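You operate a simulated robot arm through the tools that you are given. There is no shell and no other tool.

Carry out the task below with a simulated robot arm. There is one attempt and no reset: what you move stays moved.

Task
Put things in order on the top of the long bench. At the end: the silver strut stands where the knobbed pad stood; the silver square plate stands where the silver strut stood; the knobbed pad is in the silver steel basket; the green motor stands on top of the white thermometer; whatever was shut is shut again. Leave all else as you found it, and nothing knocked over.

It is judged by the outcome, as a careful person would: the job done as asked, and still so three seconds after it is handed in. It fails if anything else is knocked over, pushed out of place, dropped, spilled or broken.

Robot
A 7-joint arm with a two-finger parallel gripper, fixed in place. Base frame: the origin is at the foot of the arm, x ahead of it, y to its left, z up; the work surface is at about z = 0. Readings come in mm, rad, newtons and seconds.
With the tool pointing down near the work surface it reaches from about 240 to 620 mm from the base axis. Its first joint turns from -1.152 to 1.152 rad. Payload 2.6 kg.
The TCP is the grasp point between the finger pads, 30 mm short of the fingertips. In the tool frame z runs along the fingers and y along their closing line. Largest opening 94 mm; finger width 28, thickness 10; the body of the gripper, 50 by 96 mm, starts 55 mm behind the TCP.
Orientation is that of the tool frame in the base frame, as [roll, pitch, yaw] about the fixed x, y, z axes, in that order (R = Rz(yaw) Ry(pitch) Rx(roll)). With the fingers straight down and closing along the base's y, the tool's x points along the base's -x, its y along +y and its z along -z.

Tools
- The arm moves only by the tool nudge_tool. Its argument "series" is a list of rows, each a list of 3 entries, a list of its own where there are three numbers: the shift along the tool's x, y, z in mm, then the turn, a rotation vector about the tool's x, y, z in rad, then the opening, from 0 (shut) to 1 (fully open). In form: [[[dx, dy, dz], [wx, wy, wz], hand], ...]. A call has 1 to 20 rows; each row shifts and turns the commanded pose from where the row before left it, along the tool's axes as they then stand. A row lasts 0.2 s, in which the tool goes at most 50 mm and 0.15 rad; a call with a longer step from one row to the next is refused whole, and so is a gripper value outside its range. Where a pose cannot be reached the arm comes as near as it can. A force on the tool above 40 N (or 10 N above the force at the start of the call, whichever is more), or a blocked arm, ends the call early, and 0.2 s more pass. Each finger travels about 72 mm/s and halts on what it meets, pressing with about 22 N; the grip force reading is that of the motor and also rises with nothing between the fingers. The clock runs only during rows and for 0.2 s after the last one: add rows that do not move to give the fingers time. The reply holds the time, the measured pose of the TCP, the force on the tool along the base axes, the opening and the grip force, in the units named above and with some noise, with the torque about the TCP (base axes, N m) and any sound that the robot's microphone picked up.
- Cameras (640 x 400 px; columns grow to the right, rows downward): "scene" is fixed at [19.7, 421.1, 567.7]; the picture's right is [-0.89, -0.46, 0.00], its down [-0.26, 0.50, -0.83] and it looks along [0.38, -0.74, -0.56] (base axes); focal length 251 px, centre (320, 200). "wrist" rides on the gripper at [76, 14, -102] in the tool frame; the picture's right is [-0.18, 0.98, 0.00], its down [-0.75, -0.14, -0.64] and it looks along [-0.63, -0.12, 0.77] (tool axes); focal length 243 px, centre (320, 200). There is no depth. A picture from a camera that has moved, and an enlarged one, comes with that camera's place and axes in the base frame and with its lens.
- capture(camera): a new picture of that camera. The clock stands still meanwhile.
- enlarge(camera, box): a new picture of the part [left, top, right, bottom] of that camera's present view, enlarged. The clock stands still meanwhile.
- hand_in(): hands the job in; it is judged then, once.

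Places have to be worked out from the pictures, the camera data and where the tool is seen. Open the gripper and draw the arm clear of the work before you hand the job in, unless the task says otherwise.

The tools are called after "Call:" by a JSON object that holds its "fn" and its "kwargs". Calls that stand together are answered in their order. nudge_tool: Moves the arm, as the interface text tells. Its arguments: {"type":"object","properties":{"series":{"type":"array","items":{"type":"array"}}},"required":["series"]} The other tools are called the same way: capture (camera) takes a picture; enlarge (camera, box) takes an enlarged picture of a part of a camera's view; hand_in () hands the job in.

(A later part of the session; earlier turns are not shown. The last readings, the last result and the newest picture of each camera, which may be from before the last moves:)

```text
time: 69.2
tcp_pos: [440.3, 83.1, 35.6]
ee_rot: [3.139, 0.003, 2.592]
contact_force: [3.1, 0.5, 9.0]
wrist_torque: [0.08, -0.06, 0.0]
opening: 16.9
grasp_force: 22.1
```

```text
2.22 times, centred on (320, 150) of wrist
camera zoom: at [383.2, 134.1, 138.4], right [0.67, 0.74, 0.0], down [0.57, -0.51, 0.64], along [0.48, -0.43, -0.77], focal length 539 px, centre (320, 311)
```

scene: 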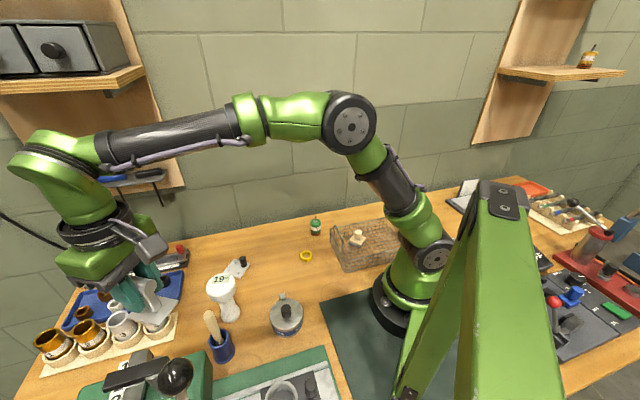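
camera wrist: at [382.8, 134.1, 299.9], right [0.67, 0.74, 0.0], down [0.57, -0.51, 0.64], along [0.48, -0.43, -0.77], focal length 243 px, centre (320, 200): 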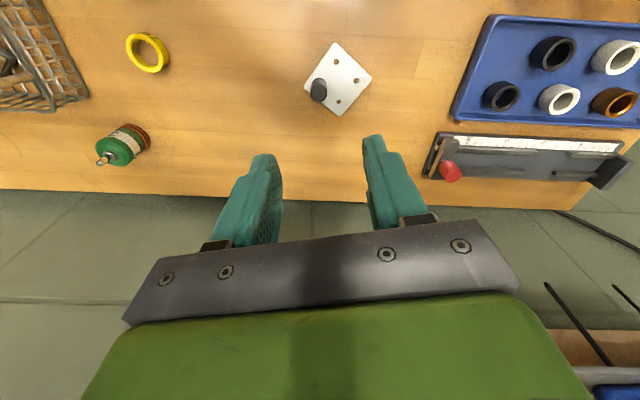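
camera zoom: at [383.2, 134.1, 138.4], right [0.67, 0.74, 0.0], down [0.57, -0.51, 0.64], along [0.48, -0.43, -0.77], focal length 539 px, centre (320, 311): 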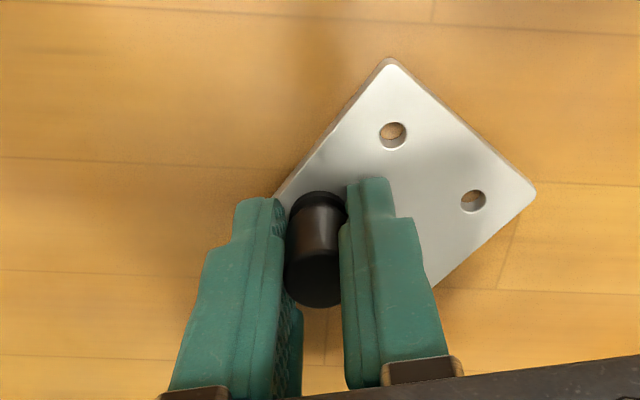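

The knob is gripped (16.9 mm). I lift just 8 mm first and check for slip or tilt.

Call:
{"fn": "nudge_tool", "kwargs": {"series": [[[0, 0, -2], [0, 0, 0], 0.0], [[0, 0, -3], [0, 0, 0], 0.0], [[0, 0, -3], [0, 0, 0], 0.0], [[0, 0, 0], [0, 0, 0], 0.0], [[0, 0, 0], [0, 0, 0], 0.0]]}}

Call:
{"fn": "enlarge", "kwargs": {"camera": "wrist", "box": [220, 60, 420, 240]}}

Call:
{"fn": "enlarge", "kwargs": {"camera": "scene", "box": [200, 210, 290, 290]}}

```text
time: 70.4
tcp_pos: [441.8, 82.1, 44.1]
ee_rot: [3.141, 0.001, 2.592]
contact_force: [-0.3, -0.5, -0.3]
wrist_torque: [0.01, 0.02, -0.02]
opening: 16.8
grasp_force: 22.0
```

```text
2.22 times, centred on (320, 150) of wrist
camera zoom: at [382.9, 134.0, 146.5], right [0.67, 0.74, 0.0], down [0.57, -0.51, 0.64], along [0.48, -0.43, -0.77], focal length 539 px, centre (320, 311)
```

zoom: 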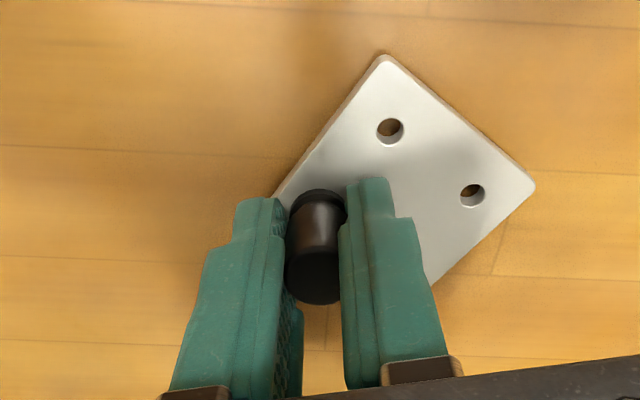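

```text
5.00 times, centred on (245, 250) of scene
camera zoom: at [19.7, 421.1, 567.7], right [-0.89, -0.46, 0.0], down [-0.26, 0.5, -0.83], along [0.38, -0.74, -0.56], focal length 1253 px, centre (695, -50)
```

zoom: 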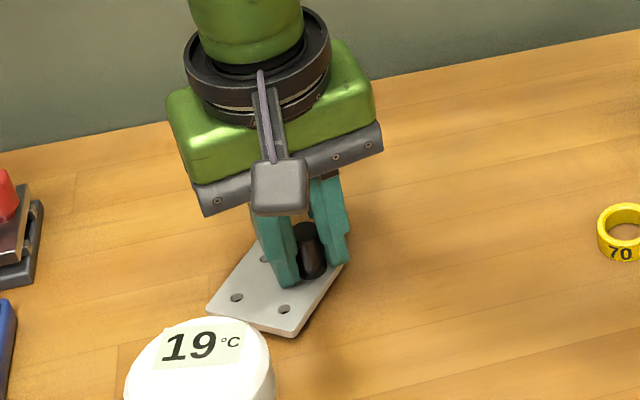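

Held securely with no visible slip. I raise it to ~35 mm clearance and carry it low along the clear stretch to where the strut stood.

Call:
{"fn": "nudge_tool", "kwargs": {"series": [[[0, 0, -8], [0, 0, 0], 0.0], [[0, 0, -12], [0, 0, 0], 0.0], [[0, 0, -8], [0, 0, 0], 0.0], [[-4.5, -15.5, 0], [0, 0, 0], 0.0], [[-8.9, -31, 0], [0, 0, 0], 0.0], [[-8.9, -31, 0], [0, 0, 0], 0.0], [[-8.9, -31, 0], [0, 0, 0], 0.0], [[-8.9, -31, 0], [0, 0, 0], 0.0], [[-4.5, -15.5, 0], [0, 0, 0], 0.0], [[0, 0, 0], [0, 0, 0], 0.0]]}}

Call:
{"fn": "capture", "kwargs": {"camera": "wrist"}}

Call:
{"fn": "enlarge", "kwargs": {"camera": "scene", "box": [230, 180, 350, 270]}}

```text
time: 72.6
tcp_pos: [398.1, -73.8, 71.8]
ee_rot: [3.14, 0.002, 2.593]
contact_force: [-0.5, -0.7, 0.3]
wrist_torque: [0.0, 0.0, 0.0]
opening: 17.0
grasp_force: 21.7
```

```text
taken
camera wrist: at [340.5, -21.6, 174.6], right [0.67, 0.74, 0.0], down [0.57, -0.51, 0.64], along [0.48, -0.43, -0.77], focal length 243 px, centre (320, 200)
```

wrist: 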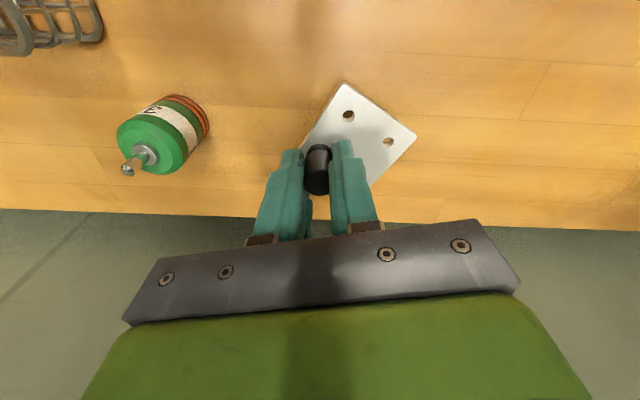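

```text
4.44 times, centred on (290, 225) of scene
camera zoom: at [19.7, 421.1, 567.7], right [-0.89, -0.46, 0.0], down [-0.26, 0.5, -0.83], along [0.38, -0.74, -0.56], focal length 1114 px, centre (453, 89)
```

zoom: 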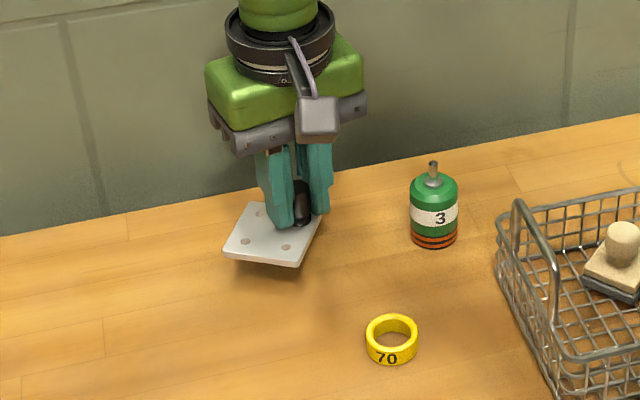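

The plate is over the strut's old place (plate centre ≈ (409,-56)). I lower it, slowing near contact.

Call:
{"fn": "nudge_tool", "kwargs": {"series": [[[0, 0, 8], [0, 0, 0], 0.0], [[0, 0, 12], [0, 0, 0], 0.0], [[0, 0, 8], [0, 0, 0], 0.0], [[0, 0, 3], [0, 0, 0], 0.0], [[0, 0, 0], [0, 0, 0], 0.0]]}}

Call:
{"fn": "enlarge", "kwargs": {"camera": "wrist", "box": [220, 60, 440, 240]}}

Call:
{"fn": "enlarge", "kwargs": {"camera": "scene", "box": [240, 200, 320, 270]}}

```text
time: 73.8
tcp_pos: [398.0, -73.0, 40.7]
ee_rot: [3.14, 0.0, 2.591]
contact_force: [-0.7, 0.2, -0.7]
wrist_torque: [0.03, 0.02, -0.02]
opening: 17.2
grasp_force: 22.6
```

```text
2.22 times, centred on (330, 150) of wrist
camera zoom: at [339.9, -21.2, 143.2], right [0.67, 0.74, 0.0], down [0.57, -0.51, 0.64], along [0.48, -0.43, -0.77], focal length 539 px, centre (298, 311)
```

zoom: 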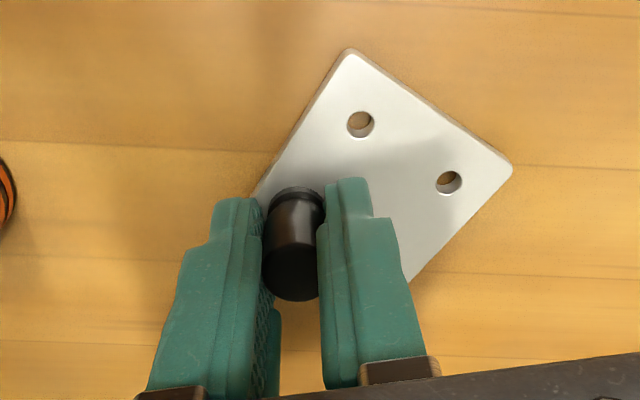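

```text
5.71 times, centred on (280, 235) of scene
camera zoom: at [19.7, 421.1, 567.7], right [-0.89, -0.46, 0.0], down [-0.26, 0.5, -0.83], along [0.38, -0.74, -0.56], focal length 1432 px, centre (549, 0)
```

zoom: 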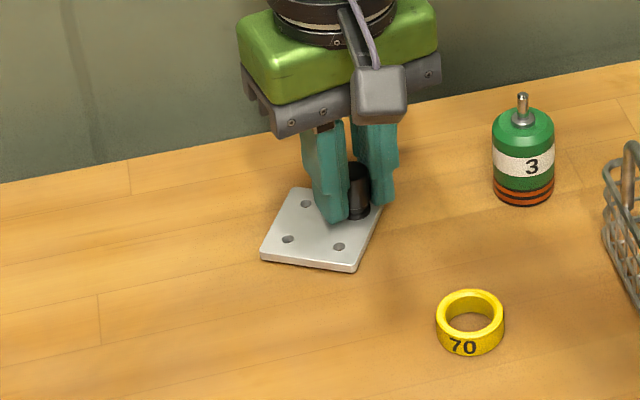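

The plate has turned a few degrees in the grip (harmless); its centre reads about 2 mm short in x, so I shift 2 mm and lower to contact.

Call:
{"fn": "nudge_tool", "kwargs": {"series": [[[-2.2, 0.2, 0], [0, 0, 0], 0.0], [[0, 0, 1.5], [0, 0, 0], 0.0], [[0, 0, 1], [0, 0, 0], 0.0], [[0, 0, 0], [0, 0, 0], 0.0]]}}

Call:
{"fn": "nudge_tool", "kwargs": {"series": [[[0, 0, 1], [0, 0, 0], 0.0], [[0, 0, 0], [0, 0, 0], 0.0]]}}

```text
time: 74.8
tcp_pos: [400.7, -74.2, 39.2]
ee_rot: [3.138, 0.002, 2.591]
contact_force: [-2.5, -0.1, 6.7]
wrist_torque: [0.04, 0.09, -0.03]
opening: 17.0
grasp_force: 22.5
```

```text
time: 75.4
tcp_pos: [400.1, -73.6, 37.5]
ee_rot: [3.139, 0.005, 2.594]
contact_force: [-2.8, -1.5, 15.8]
wrist_torque: [0.03, 0.08, -0.06]
opening: 17.3
grasp_force: 21.5
```

Contact is made (≈16 N). I open gently to release, then check before rising.

Call:
{"fn": "nudge_tool", "kwargs": {"series": [[[0, 0, 0], [0, 0, 0], 0.2], [[0, 0, 0], [0, 0, 0], 0.28], [[0, 0, 0], [0, 0, 0], 0.36], [[0, 0, 0], [0, 0, 0], 0.44], [[0, 0, 0], [0, 0, 0], 0.44]]}}

Call:
{"fn": "enlarge", "kwargs": {"camera": "wrist", "box": [220, 60, 440, 240]}}

Call:
{"fn": "enlarge", "kwargs": {"camera": "scene", "box": [240, 200, 320, 270]}}

```text
time: 76.6
tcp_pos: [399.3, -73.4, 37.6]
ee_rot: [3.14, 0.002, 2.592]
contact_force: [0.0, -0.5, -0.5]
wrist_torque: [-0.04, -0.04, -0.03]
opening: 41.3
grasp_force: 0.1
```

```text
2.22 times, centred on (330, 150) of wrist
camera zoom: at [342.2, -22.0, 140.0], right [0.67, 0.74, 0.0], down [0.57, -0.51, 0.64], along [0.48, -0.43, -0.77], focal length 539 px, centre (298, 311)
```

zoom: 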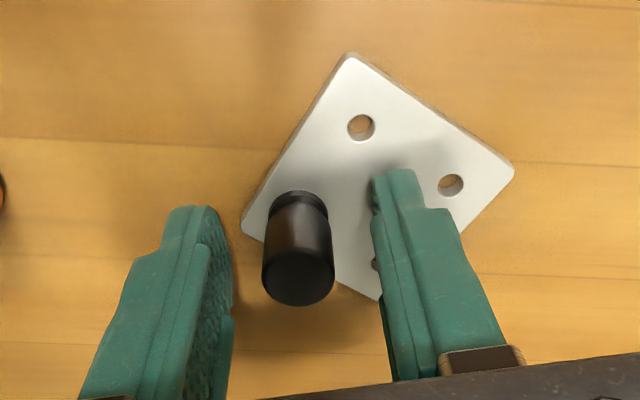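

```text
5.71 times, centred on (280, 235) of scene
camera zoom: at [19.7, 421.1, 567.7], right [-0.89, -0.46, 0.0], down [-0.26, 0.5, -0.83], along [0.38, -0.74, -0.56], focal length 1432 px, centre (549, 0)
```

zoom: 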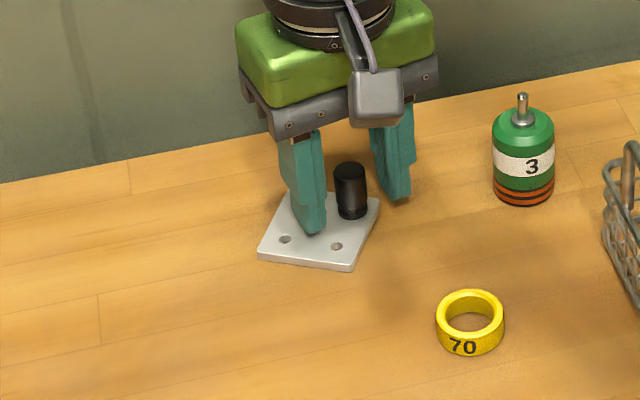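

The plate lies flat, centre at about (410,-54.7), where the strut stood. I rise straight up and verify from above.

Call:
{"fn": "nudge_tool", "kwargs": {"series": [[[0, 0, -8], [0, 0, 0], 0.44], [[0, 0, -20], [0, 0, 0], 0.44], [[0, 0, -40], [0, 0, 0], 0.5], [[0, 0, -45], [0, 0, 0], 0.6], [[0, 0, -45], [0, 0, 0], 0.7], [[0, 0, 0], [0, 0, 0], 0.7]]}}

Call:
{"fn": "capture", "kwargs": {"camera": "wrist"}}

Call:
{"fn": "enlarge", "kwargs": {"camera": "scene", "box": [230, 180, 350, 270]}}

```text
time: 78.0
tcp_pos: [399.5, -72.3, 196.3]
ee_rot: [3.141, 0.003, 2.592]
contact_force: [0.0, -0.8, -0.1]
wrist_torque: [-0.01, 0.03, 0.01]
opening: 66.0
grasp_force: 0.1
```

```text
taken
camera wrist: at [341.0, -22.3, 298.0], right [0.67, 0.74, 0.0], down [0.57, -0.51, 0.64], along [0.48, -0.43, -0.77], focal length 243 px, centre (320, 200)
```

wrist: 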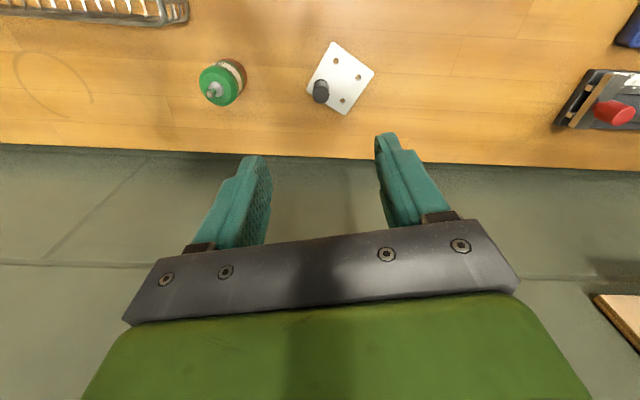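

```text
4.44 times, centred on (290, 225) of scene
camera zoom: at [19.7, 421.1, 567.7], right [-0.89, -0.46, 0.0], down [-0.26, 0.5, -0.83], along [0.38, -0.74, -0.56], focal length 1114 px, centre (453, 89)
```

zoom: 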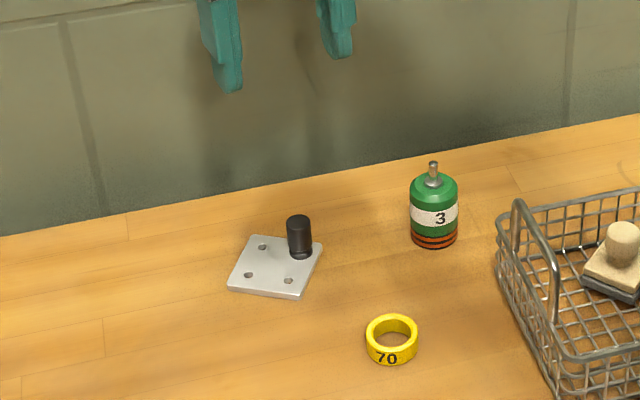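

The plate sits properly. Now the motor: I turn the tool so the camera stays clear of the basket and hover above the motor.

Call:
{"fn": "nudge_tool", "kwargs": {"series": [[[0, 0, 0], [0, 0, 0.125], 0.7], [[0, 0, 0], [0, 0, 0.125], 0.7], [[0, 0, 0], [0, 0, 0.125], 0.7], [[-2.9, -33.7, 0], [0, 0, 0], 0.7], [[-2.9, -33.7, 0], [0, 0, 0], 0.7], [[-2.9, -33.7, 0], [0, 0, 0], 0.7], [[0, 0, 0], [0, 0, 0], 0.7]]}}

Call:
{"fn": "capture", "kwargs": {"camera": "wrist"}}

Call:
{"fn": "enlarge", "kwargs": {"camera": "wrist", "box": [260, 30, 380, 130]}}

```text
time: 79.6
tcp_pos: [323.6, -141.7, 194.5]
ee_rot: [3.14, 0.003, 2.219]
contact_force: [0.5, 1.1, -0.1]
wrist_torque: [-0.02, 0.04, -0.03]
opening: 65.8
grasp_force: 0.2
```

```text
taken
camera wrist: at [289.0, -72.8, 297.3], right [0.9, 0.45, 0.0], down [0.34, -0.69, 0.64], along [0.29, -0.57, -0.77], focal length 243 px, centre (320, 200)
```

wrist: 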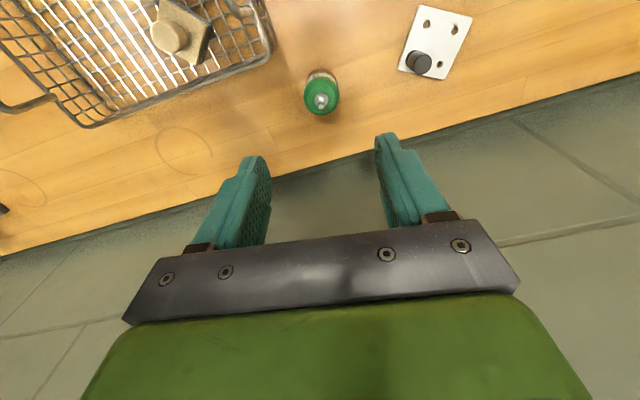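

```text
4.00 times, centred on (320, 80) of wrist
camera zoom: at [289.0, -72.8, 297.3], right [0.9, 0.45, 0.0], down [0.34, -0.69, 0.64], along [0.29, -0.57, -0.77], focal length 970 px, centre (320, 680)
```

zoom: 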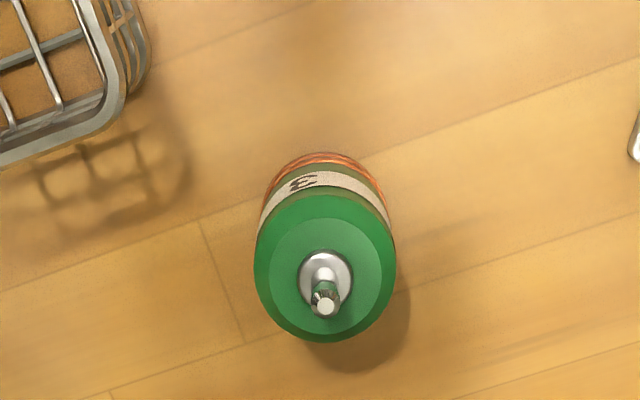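

The motor axis is at about (323.8,-139.5), ~35 mm across. I correct by 2 mm and descend around it with the fingers at 66 mm.

Call:
{"fn": "nudge_tool", "kwargs": {"series": [[[1.6, 1.5, 40], [0, 0, 0], 0.7], [[0, 0, 35], [0, 0, 0], 0.7], [[0, 0, 20], [0, 0, 0], 0.7], [[0, 0, 0], [0, 0, 0], 0.7]]}}

Call:
{"fn": "enlarge", "kwargs": {"camera": "wrist", "box": [200, 40, 440, 240]}}

Call:
{"fn": "enlarge", "kwargs": {"camera": "scene", "box": [270, 160, 370, 260]}}

```text
time: 80.6
tcp_pos: [324.0, -139.4, 100.2]
ee_rot: [3.14, 0.0, 2.216]
contact_force: [-0.2, -0.1, 0.1]
wrist_torque: [0.02, 0.0, -0.03]
opening: 65.9
grasp_force: 0.0
```

```text
2.00 times, centred on (320, 140) of wrist
camera zoom: at [289.5, -69.3, 202.3], right [0.9, 0.44, 0.0], down [0.34, -0.69, 0.64], along [0.29, -0.57, -0.77], focal length 485 px, centre (320, 320)
```

zoom: 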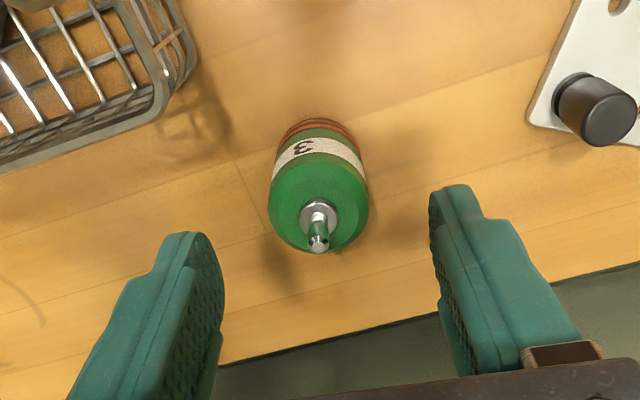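

```text
4.00 times, centred on (320, 210) of scene
camera zoom: at [19.7, 421.1, 567.7], right [-0.89, -0.46, 0.0], down [-0.26, 0.5, -0.83], along [0.38, -0.74, -0.56], focal length 1002 px, centre (320, 160)
```

zoom: 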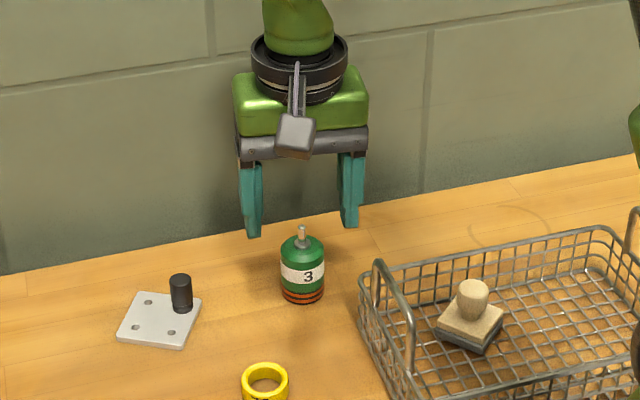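

Well centred. I descend the rest to TCP z≈37 and close on the body.

Call:
{"fn": "nudge_tool", "kwargs": {"series": [[[0, 0, 25], [0, 0, 0], 0.7], [[0, 0, 22], [0, 0, 0], 0.7], [[0, 0, 12], [0, 0, 0], 0.7], [[0, 0, 4], [0, 0, 0], 0.7], [[0, 0, 0], [0, 0, 0], 0.7]]}}

Call:
{"fn": "enlarge", "kwargs": {"camera": "scene", "box": [270, 160, 370, 260]}}

Call:
{"fn": "enlarge", "kwargs": {"camera": "wrist", "box": [200, 40, 440, 240]}}

```text
time: 81.8
tcp_pos: [324.2, -140.1, 36.8]
ee_rot: [3.141, 0.001, 2.217]
contact_force: [-0.1, 0.3, 0.1]
wrist_torque: [-0.02, -0.01, -0.01]
opening: 65.8
grasp_force: 0.0
```

```text
4.00 times, centred on (320, 210) of scene
camera zoom: at [19.7, 421.1, 567.7], right [-0.89, -0.46, 0.0], down [-0.26, 0.5, -0.83], along [0.38, -0.74, -0.56], focal length 1002 px, centre (320, 160)
```

zoom: 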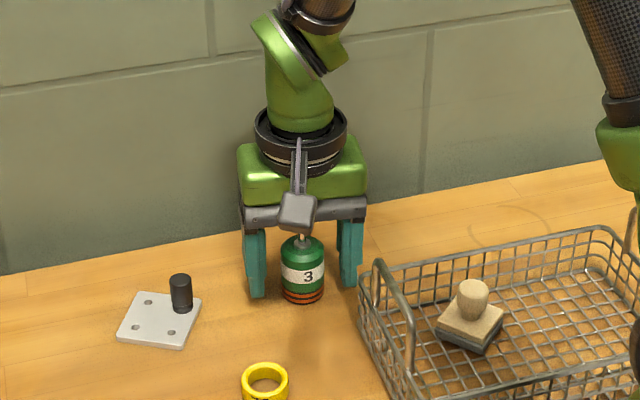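

```text
2.00 times, centred on (320, 140) of wrist
camera zoom: at [289.3, -70.1, 139.6], right [0.9, 0.45, 0.0], down [0.34, -0.69, 0.64], along [0.29, -0.57, -0.77], focal length 485 px, centre (320, 320)
```

zoom: 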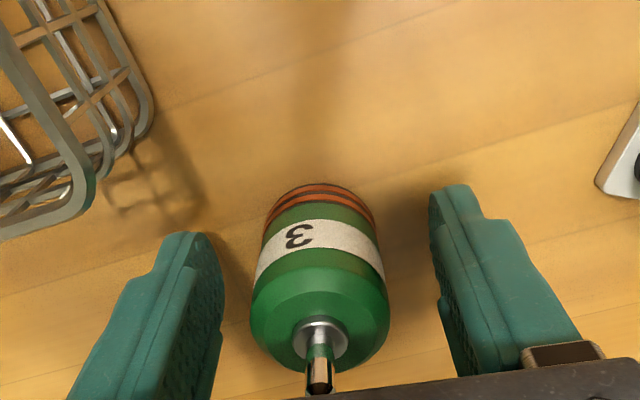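

Call:
{"fn": "nudge_tool", "kwargs": {"series": [[[0, 0, 0], [0, 0, 0], 0.55], [[0, 0, 0], [0, 0, 0], 0.45], [[0, 0, 0], [0, 0, 0], 0.38], [[0, 0, 0], [0, 0, 0], 0.3], [[0, 0, 0], [0, 0, 0], 0.25], [[0, 0, 0], [0, 0, 0], 0.25]]}}

Call:
{"fn": "enlarge", "kwargs": {"camera": "wrist", "box": [200, 40, 440, 240]}}

```text
time: 83.2
tcp_pos: [323.1, -140.0, 37.5]
ee_rot: [3.139, 0.002, 2.217]
contact_force: [0.3, -1.0, 1.6]
wrist_torque: [-0.03, 0.06, 0.01]
opening: 35.4
grasp_force: 21.7
```

```text
2.00 times, centred on (320, 140) of wrist
camera zoom: at [289.4, -70.2, 139.9], right [0.9, 0.45, 0.0], down [0.34, -0.69, 0.64], along [0.29, -0.57, -0.77], focal length 485 px, centre (320, 320)
```

zoom: 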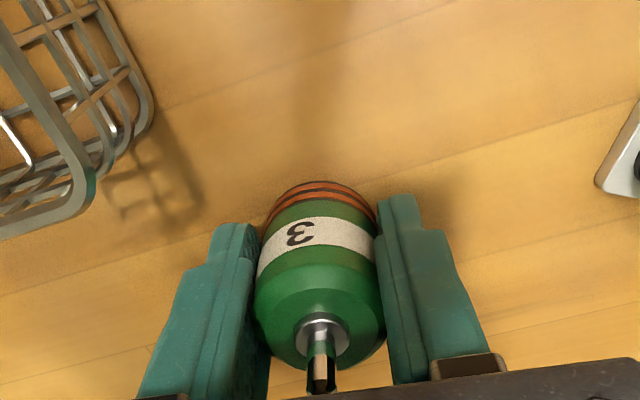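

The motor body is gripped (35.4 mm). I lift 10 mm and check for slip.

Call:
{"fn": "nudge_tool", "kwargs": {"series": [[[0, 0, -3], [0, 0, 0], 0.25], [[0, 0, -4], [0, 0, 0], 0.25], [[0, 0, -3], [0, 0, 0], 0.25], [[0, 0, 0], [0, 0, 0], 0.25], [[0, 0, 0], [0, 0, 0], 0.25]]}}

Call:
{"fn": "enlarge", "kwargs": {"camera": "wrist", "box": [200, 40, 440, 240]}}

Call:
{"fn": "enlarge", "kwargs": {"camera": "scene", "box": [270, 160, 370, 260]}}

```text
time: 84.4
tcp_pos: [324.7, -139.4, 47.7]
ee_rot: [3.139, 0.003, 2.219]
contact_force: [0.1, 0.1, -1.8]
wrist_torque: [-0.01, 0.0, 0.0]
opening: 35.2
grasp_force: 22.4
```

```text
2.00 times, centred on (320, 140) of wrist
camera zoom: at [289.5, -70.3, 149.8], right [0.9, 0.45, 0.0], down [0.34, -0.69, 0.64], along [0.29, -0.57, -0.77], focal length 485 px, centre (320, 320)
```

zoom: 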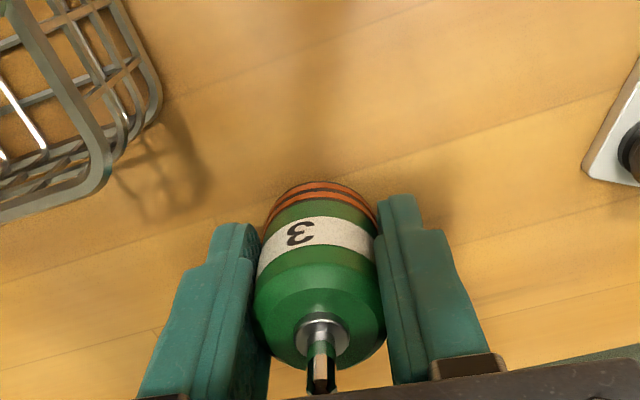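

```text
4.00 times, centred on (320, 210) of scene
camera zoom: at [19.7, 421.1, 567.7], right [-0.89, -0.46, 0.0], down [-0.26, 0.5, -0.83], along [0.38, -0.74, -0.56], focal length 1002 px, centre (320, 160)
```

zoom: 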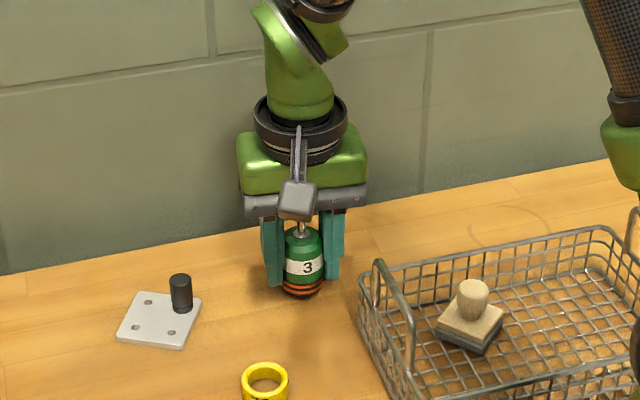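

No slip. I raise it smoothly to travelling height.

Call:
{"fn": "nudge_tool", "kwargs": {"series": [[[0, 0, -8], [0, 0, 0], 0.25], [[0, 0, -18], [0, 0, 0], 0.25], [[0, 0, -30], [0, 0, 0], 0.25], [[0, 0, -35], [0, 0, 0], 0.25], [[0, 0, -35], [0, 0, 0], 0.25], [[0, 0, -35], [0, 0, 0], 0.25], [[0, 0, -30], [0, 0, 0], 0.25], [[0, 0, -18], [0, 0, 0], 0.25], [[0, 0, -8], [0, 0, 0], 0.25], [[0, 0, 0], [0, 0, 0], 0.25]]}}

Call:
{"fn": "enlarge", "kwargs": {"camera": "wrist", "box": [200, 40, 440, 240]}}

```text
time: 86.6
tcp_pos: [324.2, -139.1, 264.5]
ee_rot: [3.139, 0.001, 2.218]
contact_force: [0.5, 1.0, -1.2]
wrist_torque: [-0.03, 0.0, 0.02]
opening: 35.7
grasp_force: 21.9
```

```text
2.00 times, centred on (320, 140) of wrist
camera zoom: at [289.2, -70.5, 366.8], right [0.9, 0.45, 0.0], down [0.34, -0.69, 0.64], along [0.29, -0.57, -0.77], focal length 485 px, centre (320, 320)
```

zoom: 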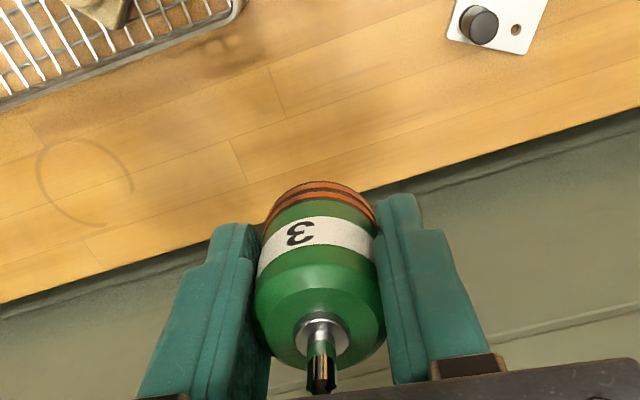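

Stable. I turn the tool so the wrist camera's view is square to the fixed camera's, then carry the motor over the thermometer at z≈265.

Call:
{"fn": "nudge_tool", "kwargs": {"series": [[[0, 0, 0], [0, 0, -0.07], 0.25], [[0, 0, 0], [0, 0, -0.1447], 0.25], [[0, 0, 0], [0, 0, -0.1447], 0.25], [[0, 0, 0], [0, 0, -0.1447], 0.25], [[0, 0, 0], [0, 0, -0.1447], 0.25], [[0, 0, 0], [0, 0, -0.1447], 0.25], [[0, 0, 0], [0, 0, -0.1447], 0.25], [[0, 0, 0], [0, 0, -0.1447], 0.25], [[0, 0, 0], [0, 0, -0.1447], 0.25], [[0, 0, 0], [0, 0, -0.1447], 0.25], [[0, 0, 0], [0, 0, -0.07], 0.25], [[0, 0, 0], [0, 0, 0], 0.25]]}}

Call:
{"fn": "nudge_tool", "kwargs": {"series": [[[-10.4, 14.4, 0], [0, 0, 0], 0.25], [[-20.75, 28.8, 0], [0, 0, 0], 0.25], [[-20.75, 28.8, 0], [0, 0, 0], 0.25], [[-20.75, 28.8, 0], [0, 0, 0], 0.25], [[-20.75, 28.8, 0], [0, 0, 0], 0.25], [[-20.75, 28.8, 0], [0, 0, 0], 0.25], [[-20.75, 28.8, 0], [0, 0, 0], 0.25], [[-20.75, 28.8, 0], [0, 0, 0], 0.25], [[-20.75, 28.8, 0], [0, 0, 0], 0.25], [[-20.75, 28.8, 0], [0, 0, 0], 0.25], [[-10.4, 14.4, 0], [0, 0, 0], 0.25], [[0, 0, 0], [0, 0, 0], 0.25]]}}

Call:
{"fn": "capture", "kwargs": {"camera": "wrist"}}

Call:
{"fn": "capture", "kwargs": {"camera": "scene"}}

```text
time: 89.2
tcp_pos: [325.1, -138.3, 264.0]
ee_rot: [-3.139, 0.003, -2.622]
contact_force: [0.5, 0.1, -1.0]
wrist_torque: [-0.01, 0.02, 0.0]
opening: 35.3
grasp_force: 22.0
```

```text
time: 91.8
tcp_pos: [361.6, 213.6, 265.1]
ee_rot: [-3.141, 0.002, -2.625]
contact_force: [-0.3, 0.4, -1.5]
wrist_torque: [0.0, -0.01, 0.0]
opening: 35.6
grasp_force: 22.0
```

```text
taken
camera wrist: at [288.7, 188.4, 366.8], right [-0.33, 0.95, 0.0], down [0.72, 0.25, 0.64], along [0.61, 0.21, -0.77], focal length 243 px, centre (320, 200)
```

wrist: 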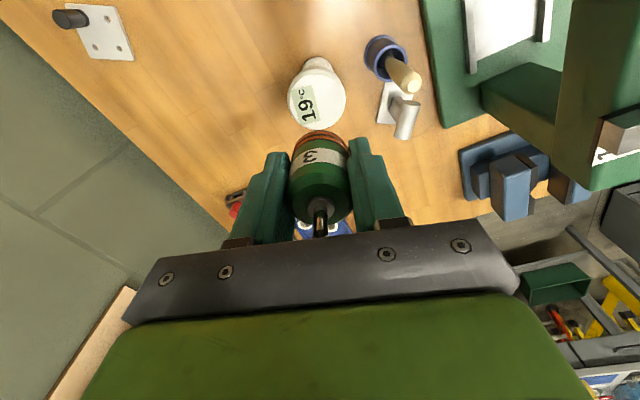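

```text
taken
```

scene: 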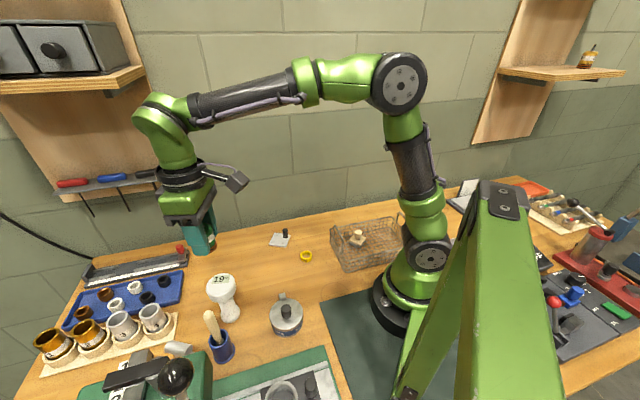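

Call:
{"fn": "enlarge", "kwargs": {"camera": "wrist", "box": [260, 40, 380, 160]}}

Call:
{"fn": "enlarge", "kwargs": {"camera": "scene", "box": [160, 220, 270, 330]}}

```text
3.33 times, centred on (320, 100) of wrist
camera zoom: at [288.7, 188.4, 366.8], right [-0.33, 0.95, 0.0], down [0.72, 0.25, 0.64], along [0.61, 0.21, -0.77], focal length 809 px, centre (320, 533)
```

zoom: 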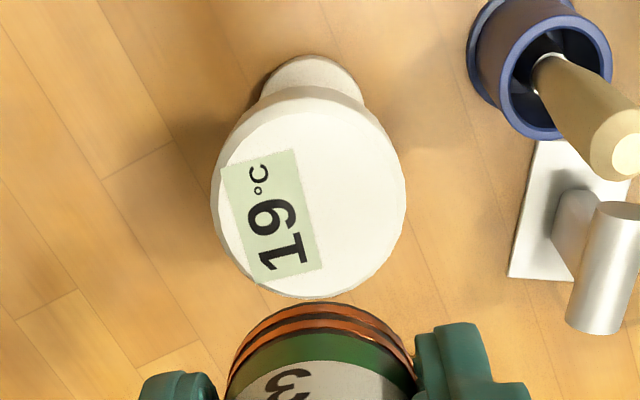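

```text
3.64 times, centred on (215, 275) of scene
camera zoom: at [19.7, 421.1, 567.7], right [-0.89, -0.46, 0.0], down [-0.26, 0.5, -0.83], along [0.38, -0.74, -0.56], focal length 911 px, centre (702, -73)
```

zoom: 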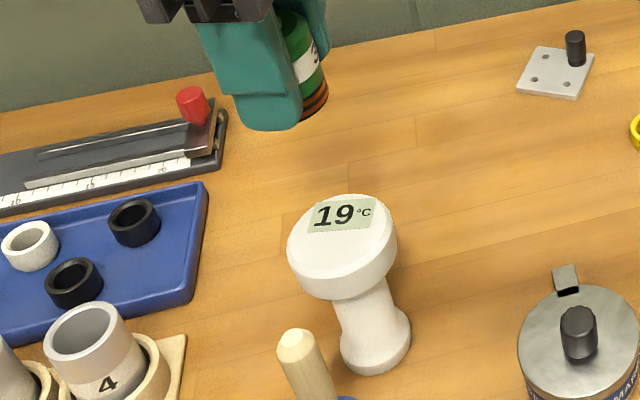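

Triangulating with both cameras (allowing for perspective on the disc), the thermometer's top centre is (366,212) at z≈114.5. I shift there and descend until the motor is about 18 mm above it.

Call:
{"fn": "nudge_tool", "kwargs": {"series": [[[-3, -3.6, 10], [0, 0, 0], 0.25], [[0, 0, 25], [0, 0, 0], 0.25], [[0, 0, 30], [0, 0, 0], 0.25], [[0, 0, 20], [0, 0, 0], 0.25], [[0, 0, 10], [0, 0, 0], 0.25], [[0, 0, 0], [0, 0, 0], 0.25]]}}

Call:
{"fn": "capture", "kwargs": {"camera": "wrist"}}

Call:
{"fn": "enlarge", "kwargs": {"camera": "scene", "box": [180, 200, 270, 330]}}

Call:
{"fn": "enlarge", "kwargs": {"camera": "wrist", "box": [240, 60, 400, 200]}}

```text
time: 93.2
tcp_pos: [367.5, 212.0, 168.4]
ee_rot: [-3.14, 0.0, -2.623]
contact_force: [-0.8, 0.8, -0.6]
wrist_torque: [0.06, 0.01, 0.0]
opening: 35.4
grasp_force: 22.1
```

```text
taken
camera wrist: at [293.6, 186.2, 271.4], right [-0.33, 0.95, 0.0], down [0.72, 0.25, 0.64], along [0.61, 0.21, -0.77], focal length 243 px, centre (320, 200)
```

wrist: 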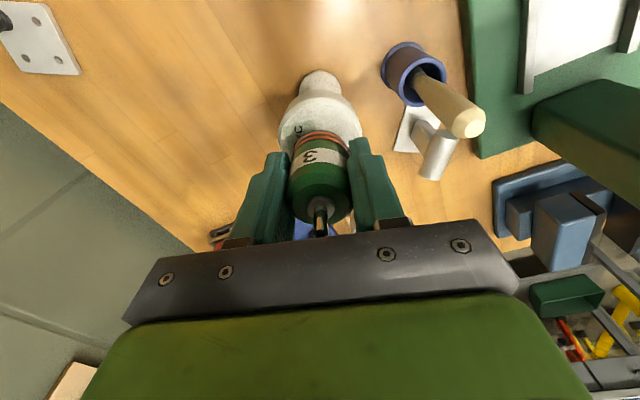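

```text
3.08 times, centred on (225, 265) of scene
camera zoom: at [19.7, 421.1, 567.7], right [-0.89, -0.46, 0.0], down [-0.26, 0.5, -0.83], along [0.38, -0.74, -0.56], focal length 771 px, centre (612, 0)
```

zoom: 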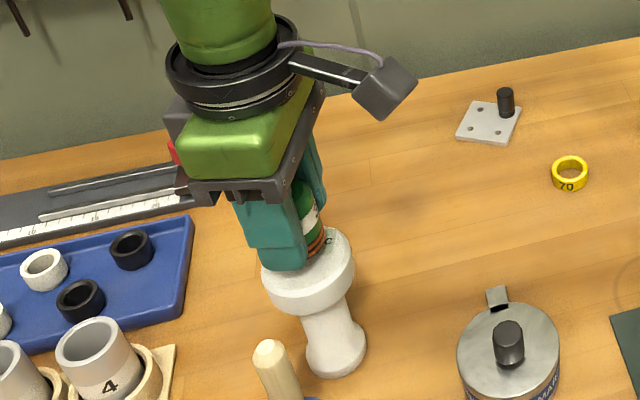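

```text
2.86 times, centred on (320, 130) of wrist
camera zoom: at [293.6, 186.2, 271.4], right [-0.33, 0.95, 0.0], down [0.72, 0.25, 0.64], along [0.61, 0.21, -0.77], focal length 693 px, centre (320, 400)
```

zoom: 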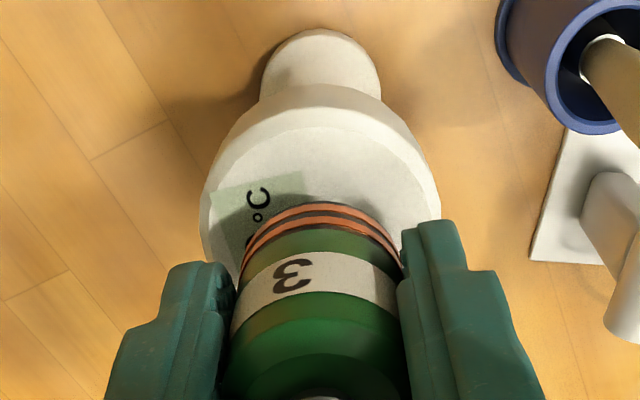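

The motor hovers over the disc. I enlarge both views to verify the motor's tilt and centring before lowering.

Call:
{"fn": "enlarge", "kwargs": {"camera": "scene", "box": [205, 225, 245, 275]}}

Call:
{"fn": "enlarge", "kwargs": {"camera": "wrist", "box": [270, 110, 370, 245]}}

```text
8.00 times, centred on (225, 250) of scene
camera zoom: at [19.7, 421.1, 567.7], right [-0.89, -0.46, 0.0], down [-0.26, 0.5, -0.83], along [0.38, -0.74, -0.56], focal length 2005 px, centre (1080, -200)
```

zoom: 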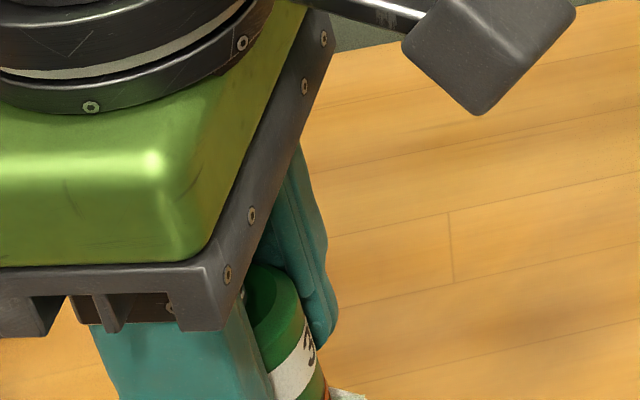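

```text
2.96 times, centred on (320, 178) of wrist
camera zoom: at [293.6, 186.2, 271.4], right [-0.33, 0.95, 0.0], down [0.72, 0.25, 0.64], along [0.61, 0.21, -0.77], focal length 719 px, centre (320, 267)
```

zoom: 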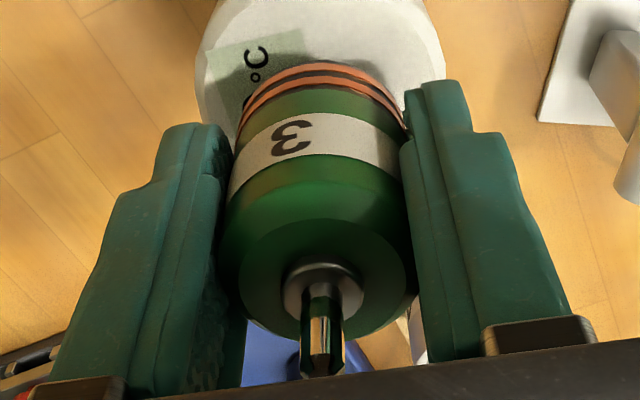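

Motor is still as upright as when it stood on the bench, its axis is on the TCP, and disc margins look even left and right. I lower in steps: first 8 mm.

Call:
{"fn": "nudge_tool", "kwargs": {"series": [[[0, 0, 4], [0, 0, 0], 0.25], [[0, 0, 4], [0, 0, 0], 0.25], [[0, 0, 0], [0, 0, 0], 0.25]]}}

Call:
{"fn": "enlarge", "kwargs": {"camera": "wrist", "box": [260, 60, 380, 180]}}

Call:
{"fn": "enlarge", "kwargs": {"camera": "scene", "box": [195, 235, 255, 325]}}

```text
time: 94.0
tcp_pos: [367.5, 211.4, 161.8]
ee_rot: [-3.14, 0.002, -2.624]
contact_force: [-0.3, -1.0, -1.5]
wrist_torque: [-0.02, 0.02, 0.01]
opening: 35.7
grasp_force: 22.5
```

```text
3.33 times, centred on (320, 120) of wrist
camera zoom: at [293.3, 186.2, 263.8], right [-0.33, 0.95, 0.0], down [0.72, 0.25, 0.64], along [0.61, 0.21, -0.77], focal length 809 px, centre (320, 467)
```

zoom: 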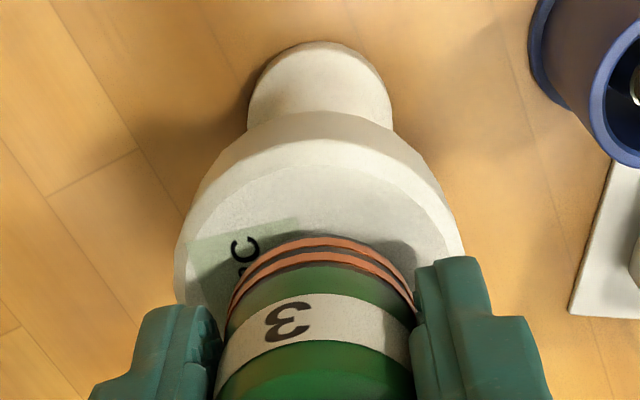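

```text
4.44 times, centred on (225, 280) of scene
camera zoom: at [19.7, 421.1, 567.7], right [-0.89, -0.46, 0.0], down [-0.26, 0.5, -0.83], along [0.38, -0.74, -0.56], focal length 1114 px, centre (742, -156)
```

zoom: 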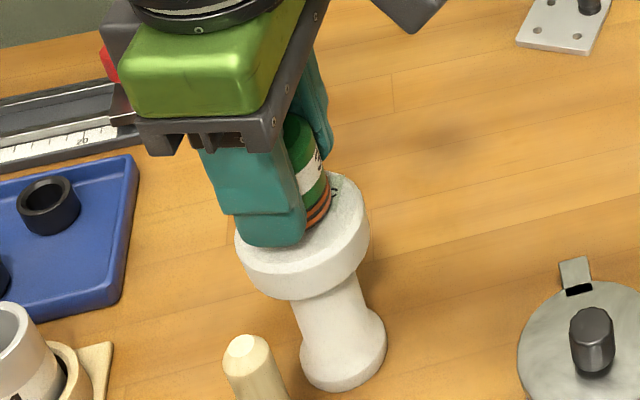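

Near-edge gap ≈8–9 mm all round, so it is concentric within ~2 mm. I continue down in small steps, watching for contact.

Call:
{"fn": "nudge_tool", "kwargs": {"series": [[[0, 0, 2.5], [0, 0, 0], 0.25], [[0, 0, 2], [0, 0, 0], 0.25], [[0, 0, 0], [0, 0, 0], 0.25]]}}

Call:
{"fn": "nudge_tool", "kwargs": {"series": [[[0, 0, 1], [0, 0, 0], 0.25], [[0, 0, 1], [0, 0, 0], 0.25], [[0, 0, 0], [0, 0, 0], 0.25]]}}

```text
time: 94.8
tcp_pos: [366.5, 212.6, 156.4]
ee_rot: [3.141, 0.001, -2.624]
contact_force: [0.2, 0.1, -1.6]
wrist_torque: [0.02, 0.02, 0.01]
opening: 35.5
grasp_force: 22.3
```

```text
time: 95.6
tcp_pos: [367.7, 212.1, 155.1]
ee_rot: [3.141, 0.004, -2.623]
contact_force: [-0.4, -1.5, 7.1]
wrist_torque: [-0.08, 0.13, 0.04]
opening: 35.5
grasp_force: 22.4
```

Contact: about 8 N at TCP z≈155. I check the views before releasing.

Call:
{"fn": "enlarge", "kwargs": {"camera": "wrist", "box": [260, 60, 380, 180]}}

Call:
{"fn": "enlarge", "kwargs": {"camera": "scene", "box": [195, 235, 255, 325]}}

```text
3.33 times, centred on (320, 120) of wrist
camera zoom: at [293.4, 186.5, 257.8], right [-0.33, 0.95, 0.0], down [0.72, 0.25, 0.64], along [0.61, 0.21, -0.76], focal length 809 px, centre (320, 467)
```

zoom: 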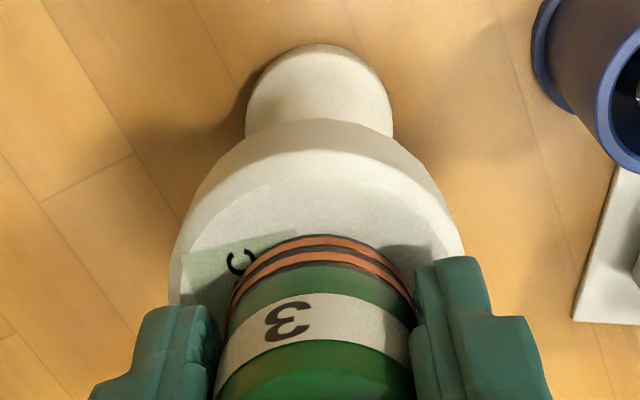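

```text
4.44 times, centred on (225, 280) of scene
camera zoom: at [19.7, 421.1, 567.7], right [-0.89, -0.46, 0.0], down [-0.26, 0.5, -0.83], along [0.38, -0.74, -0.56], focal length 1114 px, centre (742, -156)
```

zoom: 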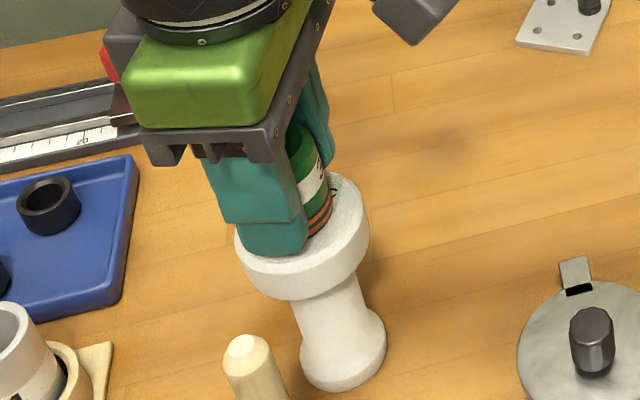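

Both views suggest the motor sits ~2–3 mm towards the far side of centre. I lift 2.5 mm, shift 2.3 mm back, and set down again.

Call:
{"fn": "nudge_tool", "kwargs": {"series": [[[0, 0, -2.5], [0, 0, 0], 0.25], [[2.3, 0, 0], [0, 0, 0], 0.25], [[0, 0, 1.5], [0, 0, 0], 0.25], [[0, 0, 0], [0, 0, 0], 0.25]]}}

Call:
{"fn": "nudge_tool", "kwargs": {"series": [[[0, 0, 0.8], [0, 0, 0], 0.25], [[0, 0, 0], [0, 0, 0], 0.25]]}}

```text
time: 96.6
tcp_pos: [364.4, 211.0, 155.0]
ee_rot: [-3.14, 0.001, -2.623]
contact_force: [-0.6, 0.1, -0.4]
wrist_torque: [-0.01, 0.0, -0.04]
opening: 35.6
grasp_force: 21.9
```

```text
time: 97.2
tcp_pos: [365.2, 211.1, 155.6]
ee_rot: [-3.14, 0.003, -2.623]
contact_force: [-1.4, -1.4, 5.9]
wrist_torque: [-0.07, 0.16, 0.01]
opening: 35.6
grasp_force: 21.9
```

In contact again with light force. I open the fingers slowly.

Call:
{"fn": "nudge_tool", "kwargs": {"series": [[[0, 0, 0], [0, 0, 0], 0.36], [[0, 0, 0], [0, 0, 0], 0.39], [[0, 0, 0], [0, 0, 0], 0.42], [[0, 0, 0], [0, 0, 0], 0.46], [[0, 0, 0], [0, 0, 0], 0.52], [[0, 0, 0], [0, 0, 0], 0.6], [[0, 0, 0], [0, 0, 0], 0.6]]}}

Call:
{"fn": "enlarge", "kwargs": {"camera": "wrist", "box": [230, 60, 410, 240]}}

Call:
{"fn": "enlarge", "kwargs": {"camera": "scene", "box": [185, 215, 265, 325]}}

```text
time: 98.8
tcp_pos: [364.7, 212.0, 155.4]
ee_rot: [-3.141, 0.001, -2.622]
contact_force: [0.4, 0.1, 0.6]
wrist_torque: [-0.02, -0.01, -0.03]
opening: 56.8
grasp_force: 0.1
```

```text
2.22 times, centred on (320, 150) of wrist
camera zoom: at [291.4, 185.2, 257.5], right [-0.33, 0.95, 0.0], down [0.72, 0.25, 0.64], along [0.61, 0.21, -0.77], focal length 539 px, centre (320, 311)
```

zoom: 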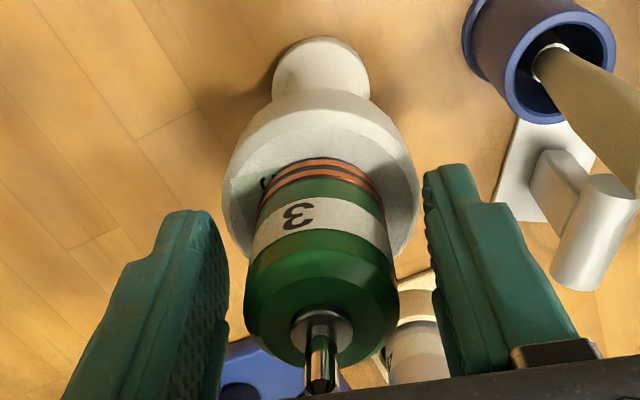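

```text
3.64 times, centred on (225, 270) of scene
camera zoom: at [19.7, 421.1, 567.7], right [-0.89, -0.46, 0.0], down [-0.26, 0.5, -0.83], along [0.38, -0.74, -0.56], focal length 911 px, centre (666, -54)
```

zoom: 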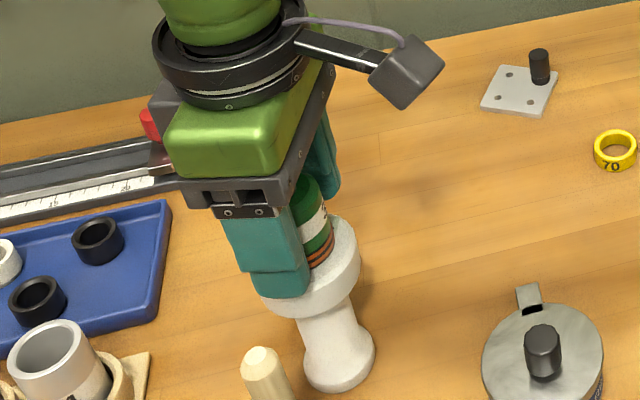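

The motor stands on the disc by itself. I rise straight up, clear of it.

Call:
{"fn": "nudge_tool", "kwargs": {"series": [[[0, 0, -8], [0, 0, 0], 0.65], [[0, 0, -20], [0, 0, 0], 0.65], [[0, 0, -35], [0, 0, 0], 0.65], [[0, 0, -40], [0, 0, 0], 0.65], [[0, 0, -40], [0, 0, 0], 0.65], [[0, 0, 0], [0, 0, 0], 0.65]]}}

Call:
{"fn": "capture", "kwargs": {"camera": "wrist"}}

Call:
{"fn": "enlarge", "kwargs": {"camera": "scene", "box": [180, 200, 280, 330]}}

```text
time: 100.2
tcp_pos: [364.8, 211.2, 299.4]
ee_rot: [-3.141, 0.0, -2.624]
contact_force: [-0.1, 0.4, 1.0]
wrist_torque: [0.02, -0.01, 0.01]
opening: 61.0
grasp_force: 0.0
```

```text
taken
camera wrist: at [291.5, 185.5, 400.8], right [-0.33, 0.94, 0.0], down [0.72, 0.25, 0.64], along [0.61, 0.21, -0.77], focal length 243 px, centre (320, 200)
```

wrist: 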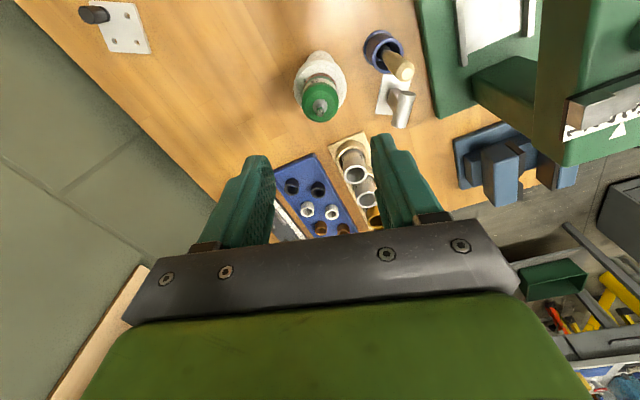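

```text
3.08 times, centred on (230, 265) of scene
camera zoom: at [19.7, 421.1, 567.7], right [-0.89, -0.46, 0.0], down [-0.26, 0.5, -0.83], along [0.38, -0.74, -0.56], focal length 771 px, centre (597, 0)
```

zoom: 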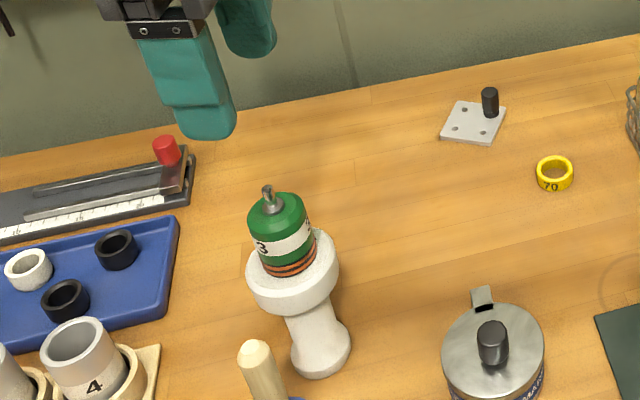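

The motor stands upright, near-centred on the thermometer. I now withdraw the arm up and back to the starting pose and open the gripper fully.

Call:
{"fn": "nudge_tool", "kwargs": {"series": [[[0, 0, -30], [0, 0, 0], 0.8], [[0, 0, -30], [0, 0, 0], 1], [[0, 0, 0], [0, 0, 0.1294], 1], [[0, 0, 0], [0, 0, 0.1294], 1], [[0, 0, 0], [0, 0, 0.1294], 1], [[0, 0, 0], [0, 0, 0.1294], 1], [[-7.3, -37.4, 0], [0, 0, 0], 1], [[-7.3, -37.4, 0], [0, 0, 0], 1], [[-7.3, -37.4, 0], [0, 0, 0], 1], [[-7.3, -37.4, 0], [0, 0, 0], 1], [[-7.3, -37.4, 0], [0, 0, 0], 1], [[0, 0, 0], [0, 0, 0], 1]]}}

Call:
{"fn": "capture", "kwargs": {"camera": "scene"}}

Call:
{"fn": "capture", "kwargs": {"camera": "wrist"}}

```text
time: 102.8
tcp_pos: [401.2, 24.4, 357.8]
ee_rot: [-3.141, 0.002, 3.141]
contact_force: [0.4, 0.7, 0.1]
wrist_torque: [-0.01, 0.0, 0.0]
opening: 94.1
grasp_force: 0.1
```

```text
taken
```

scene: 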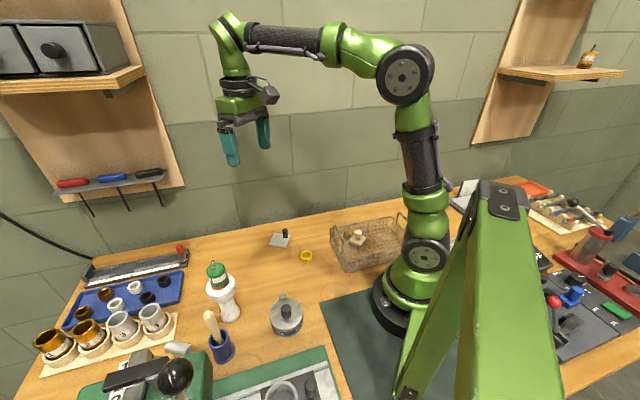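

```text
taken
camera wrist: at [324.6, 37.4, 460.0], right [0.18, 0.98, 0.0], down [0.75, -0.14, 0.64], along [0.63, -0.12, -0.77], focal length 243 px, centre (320, 200)
```

wrist: 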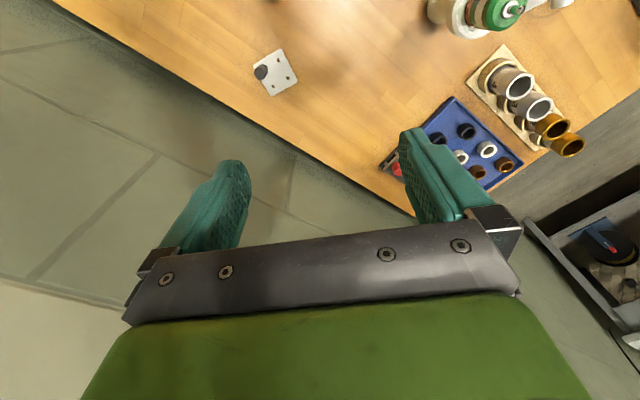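

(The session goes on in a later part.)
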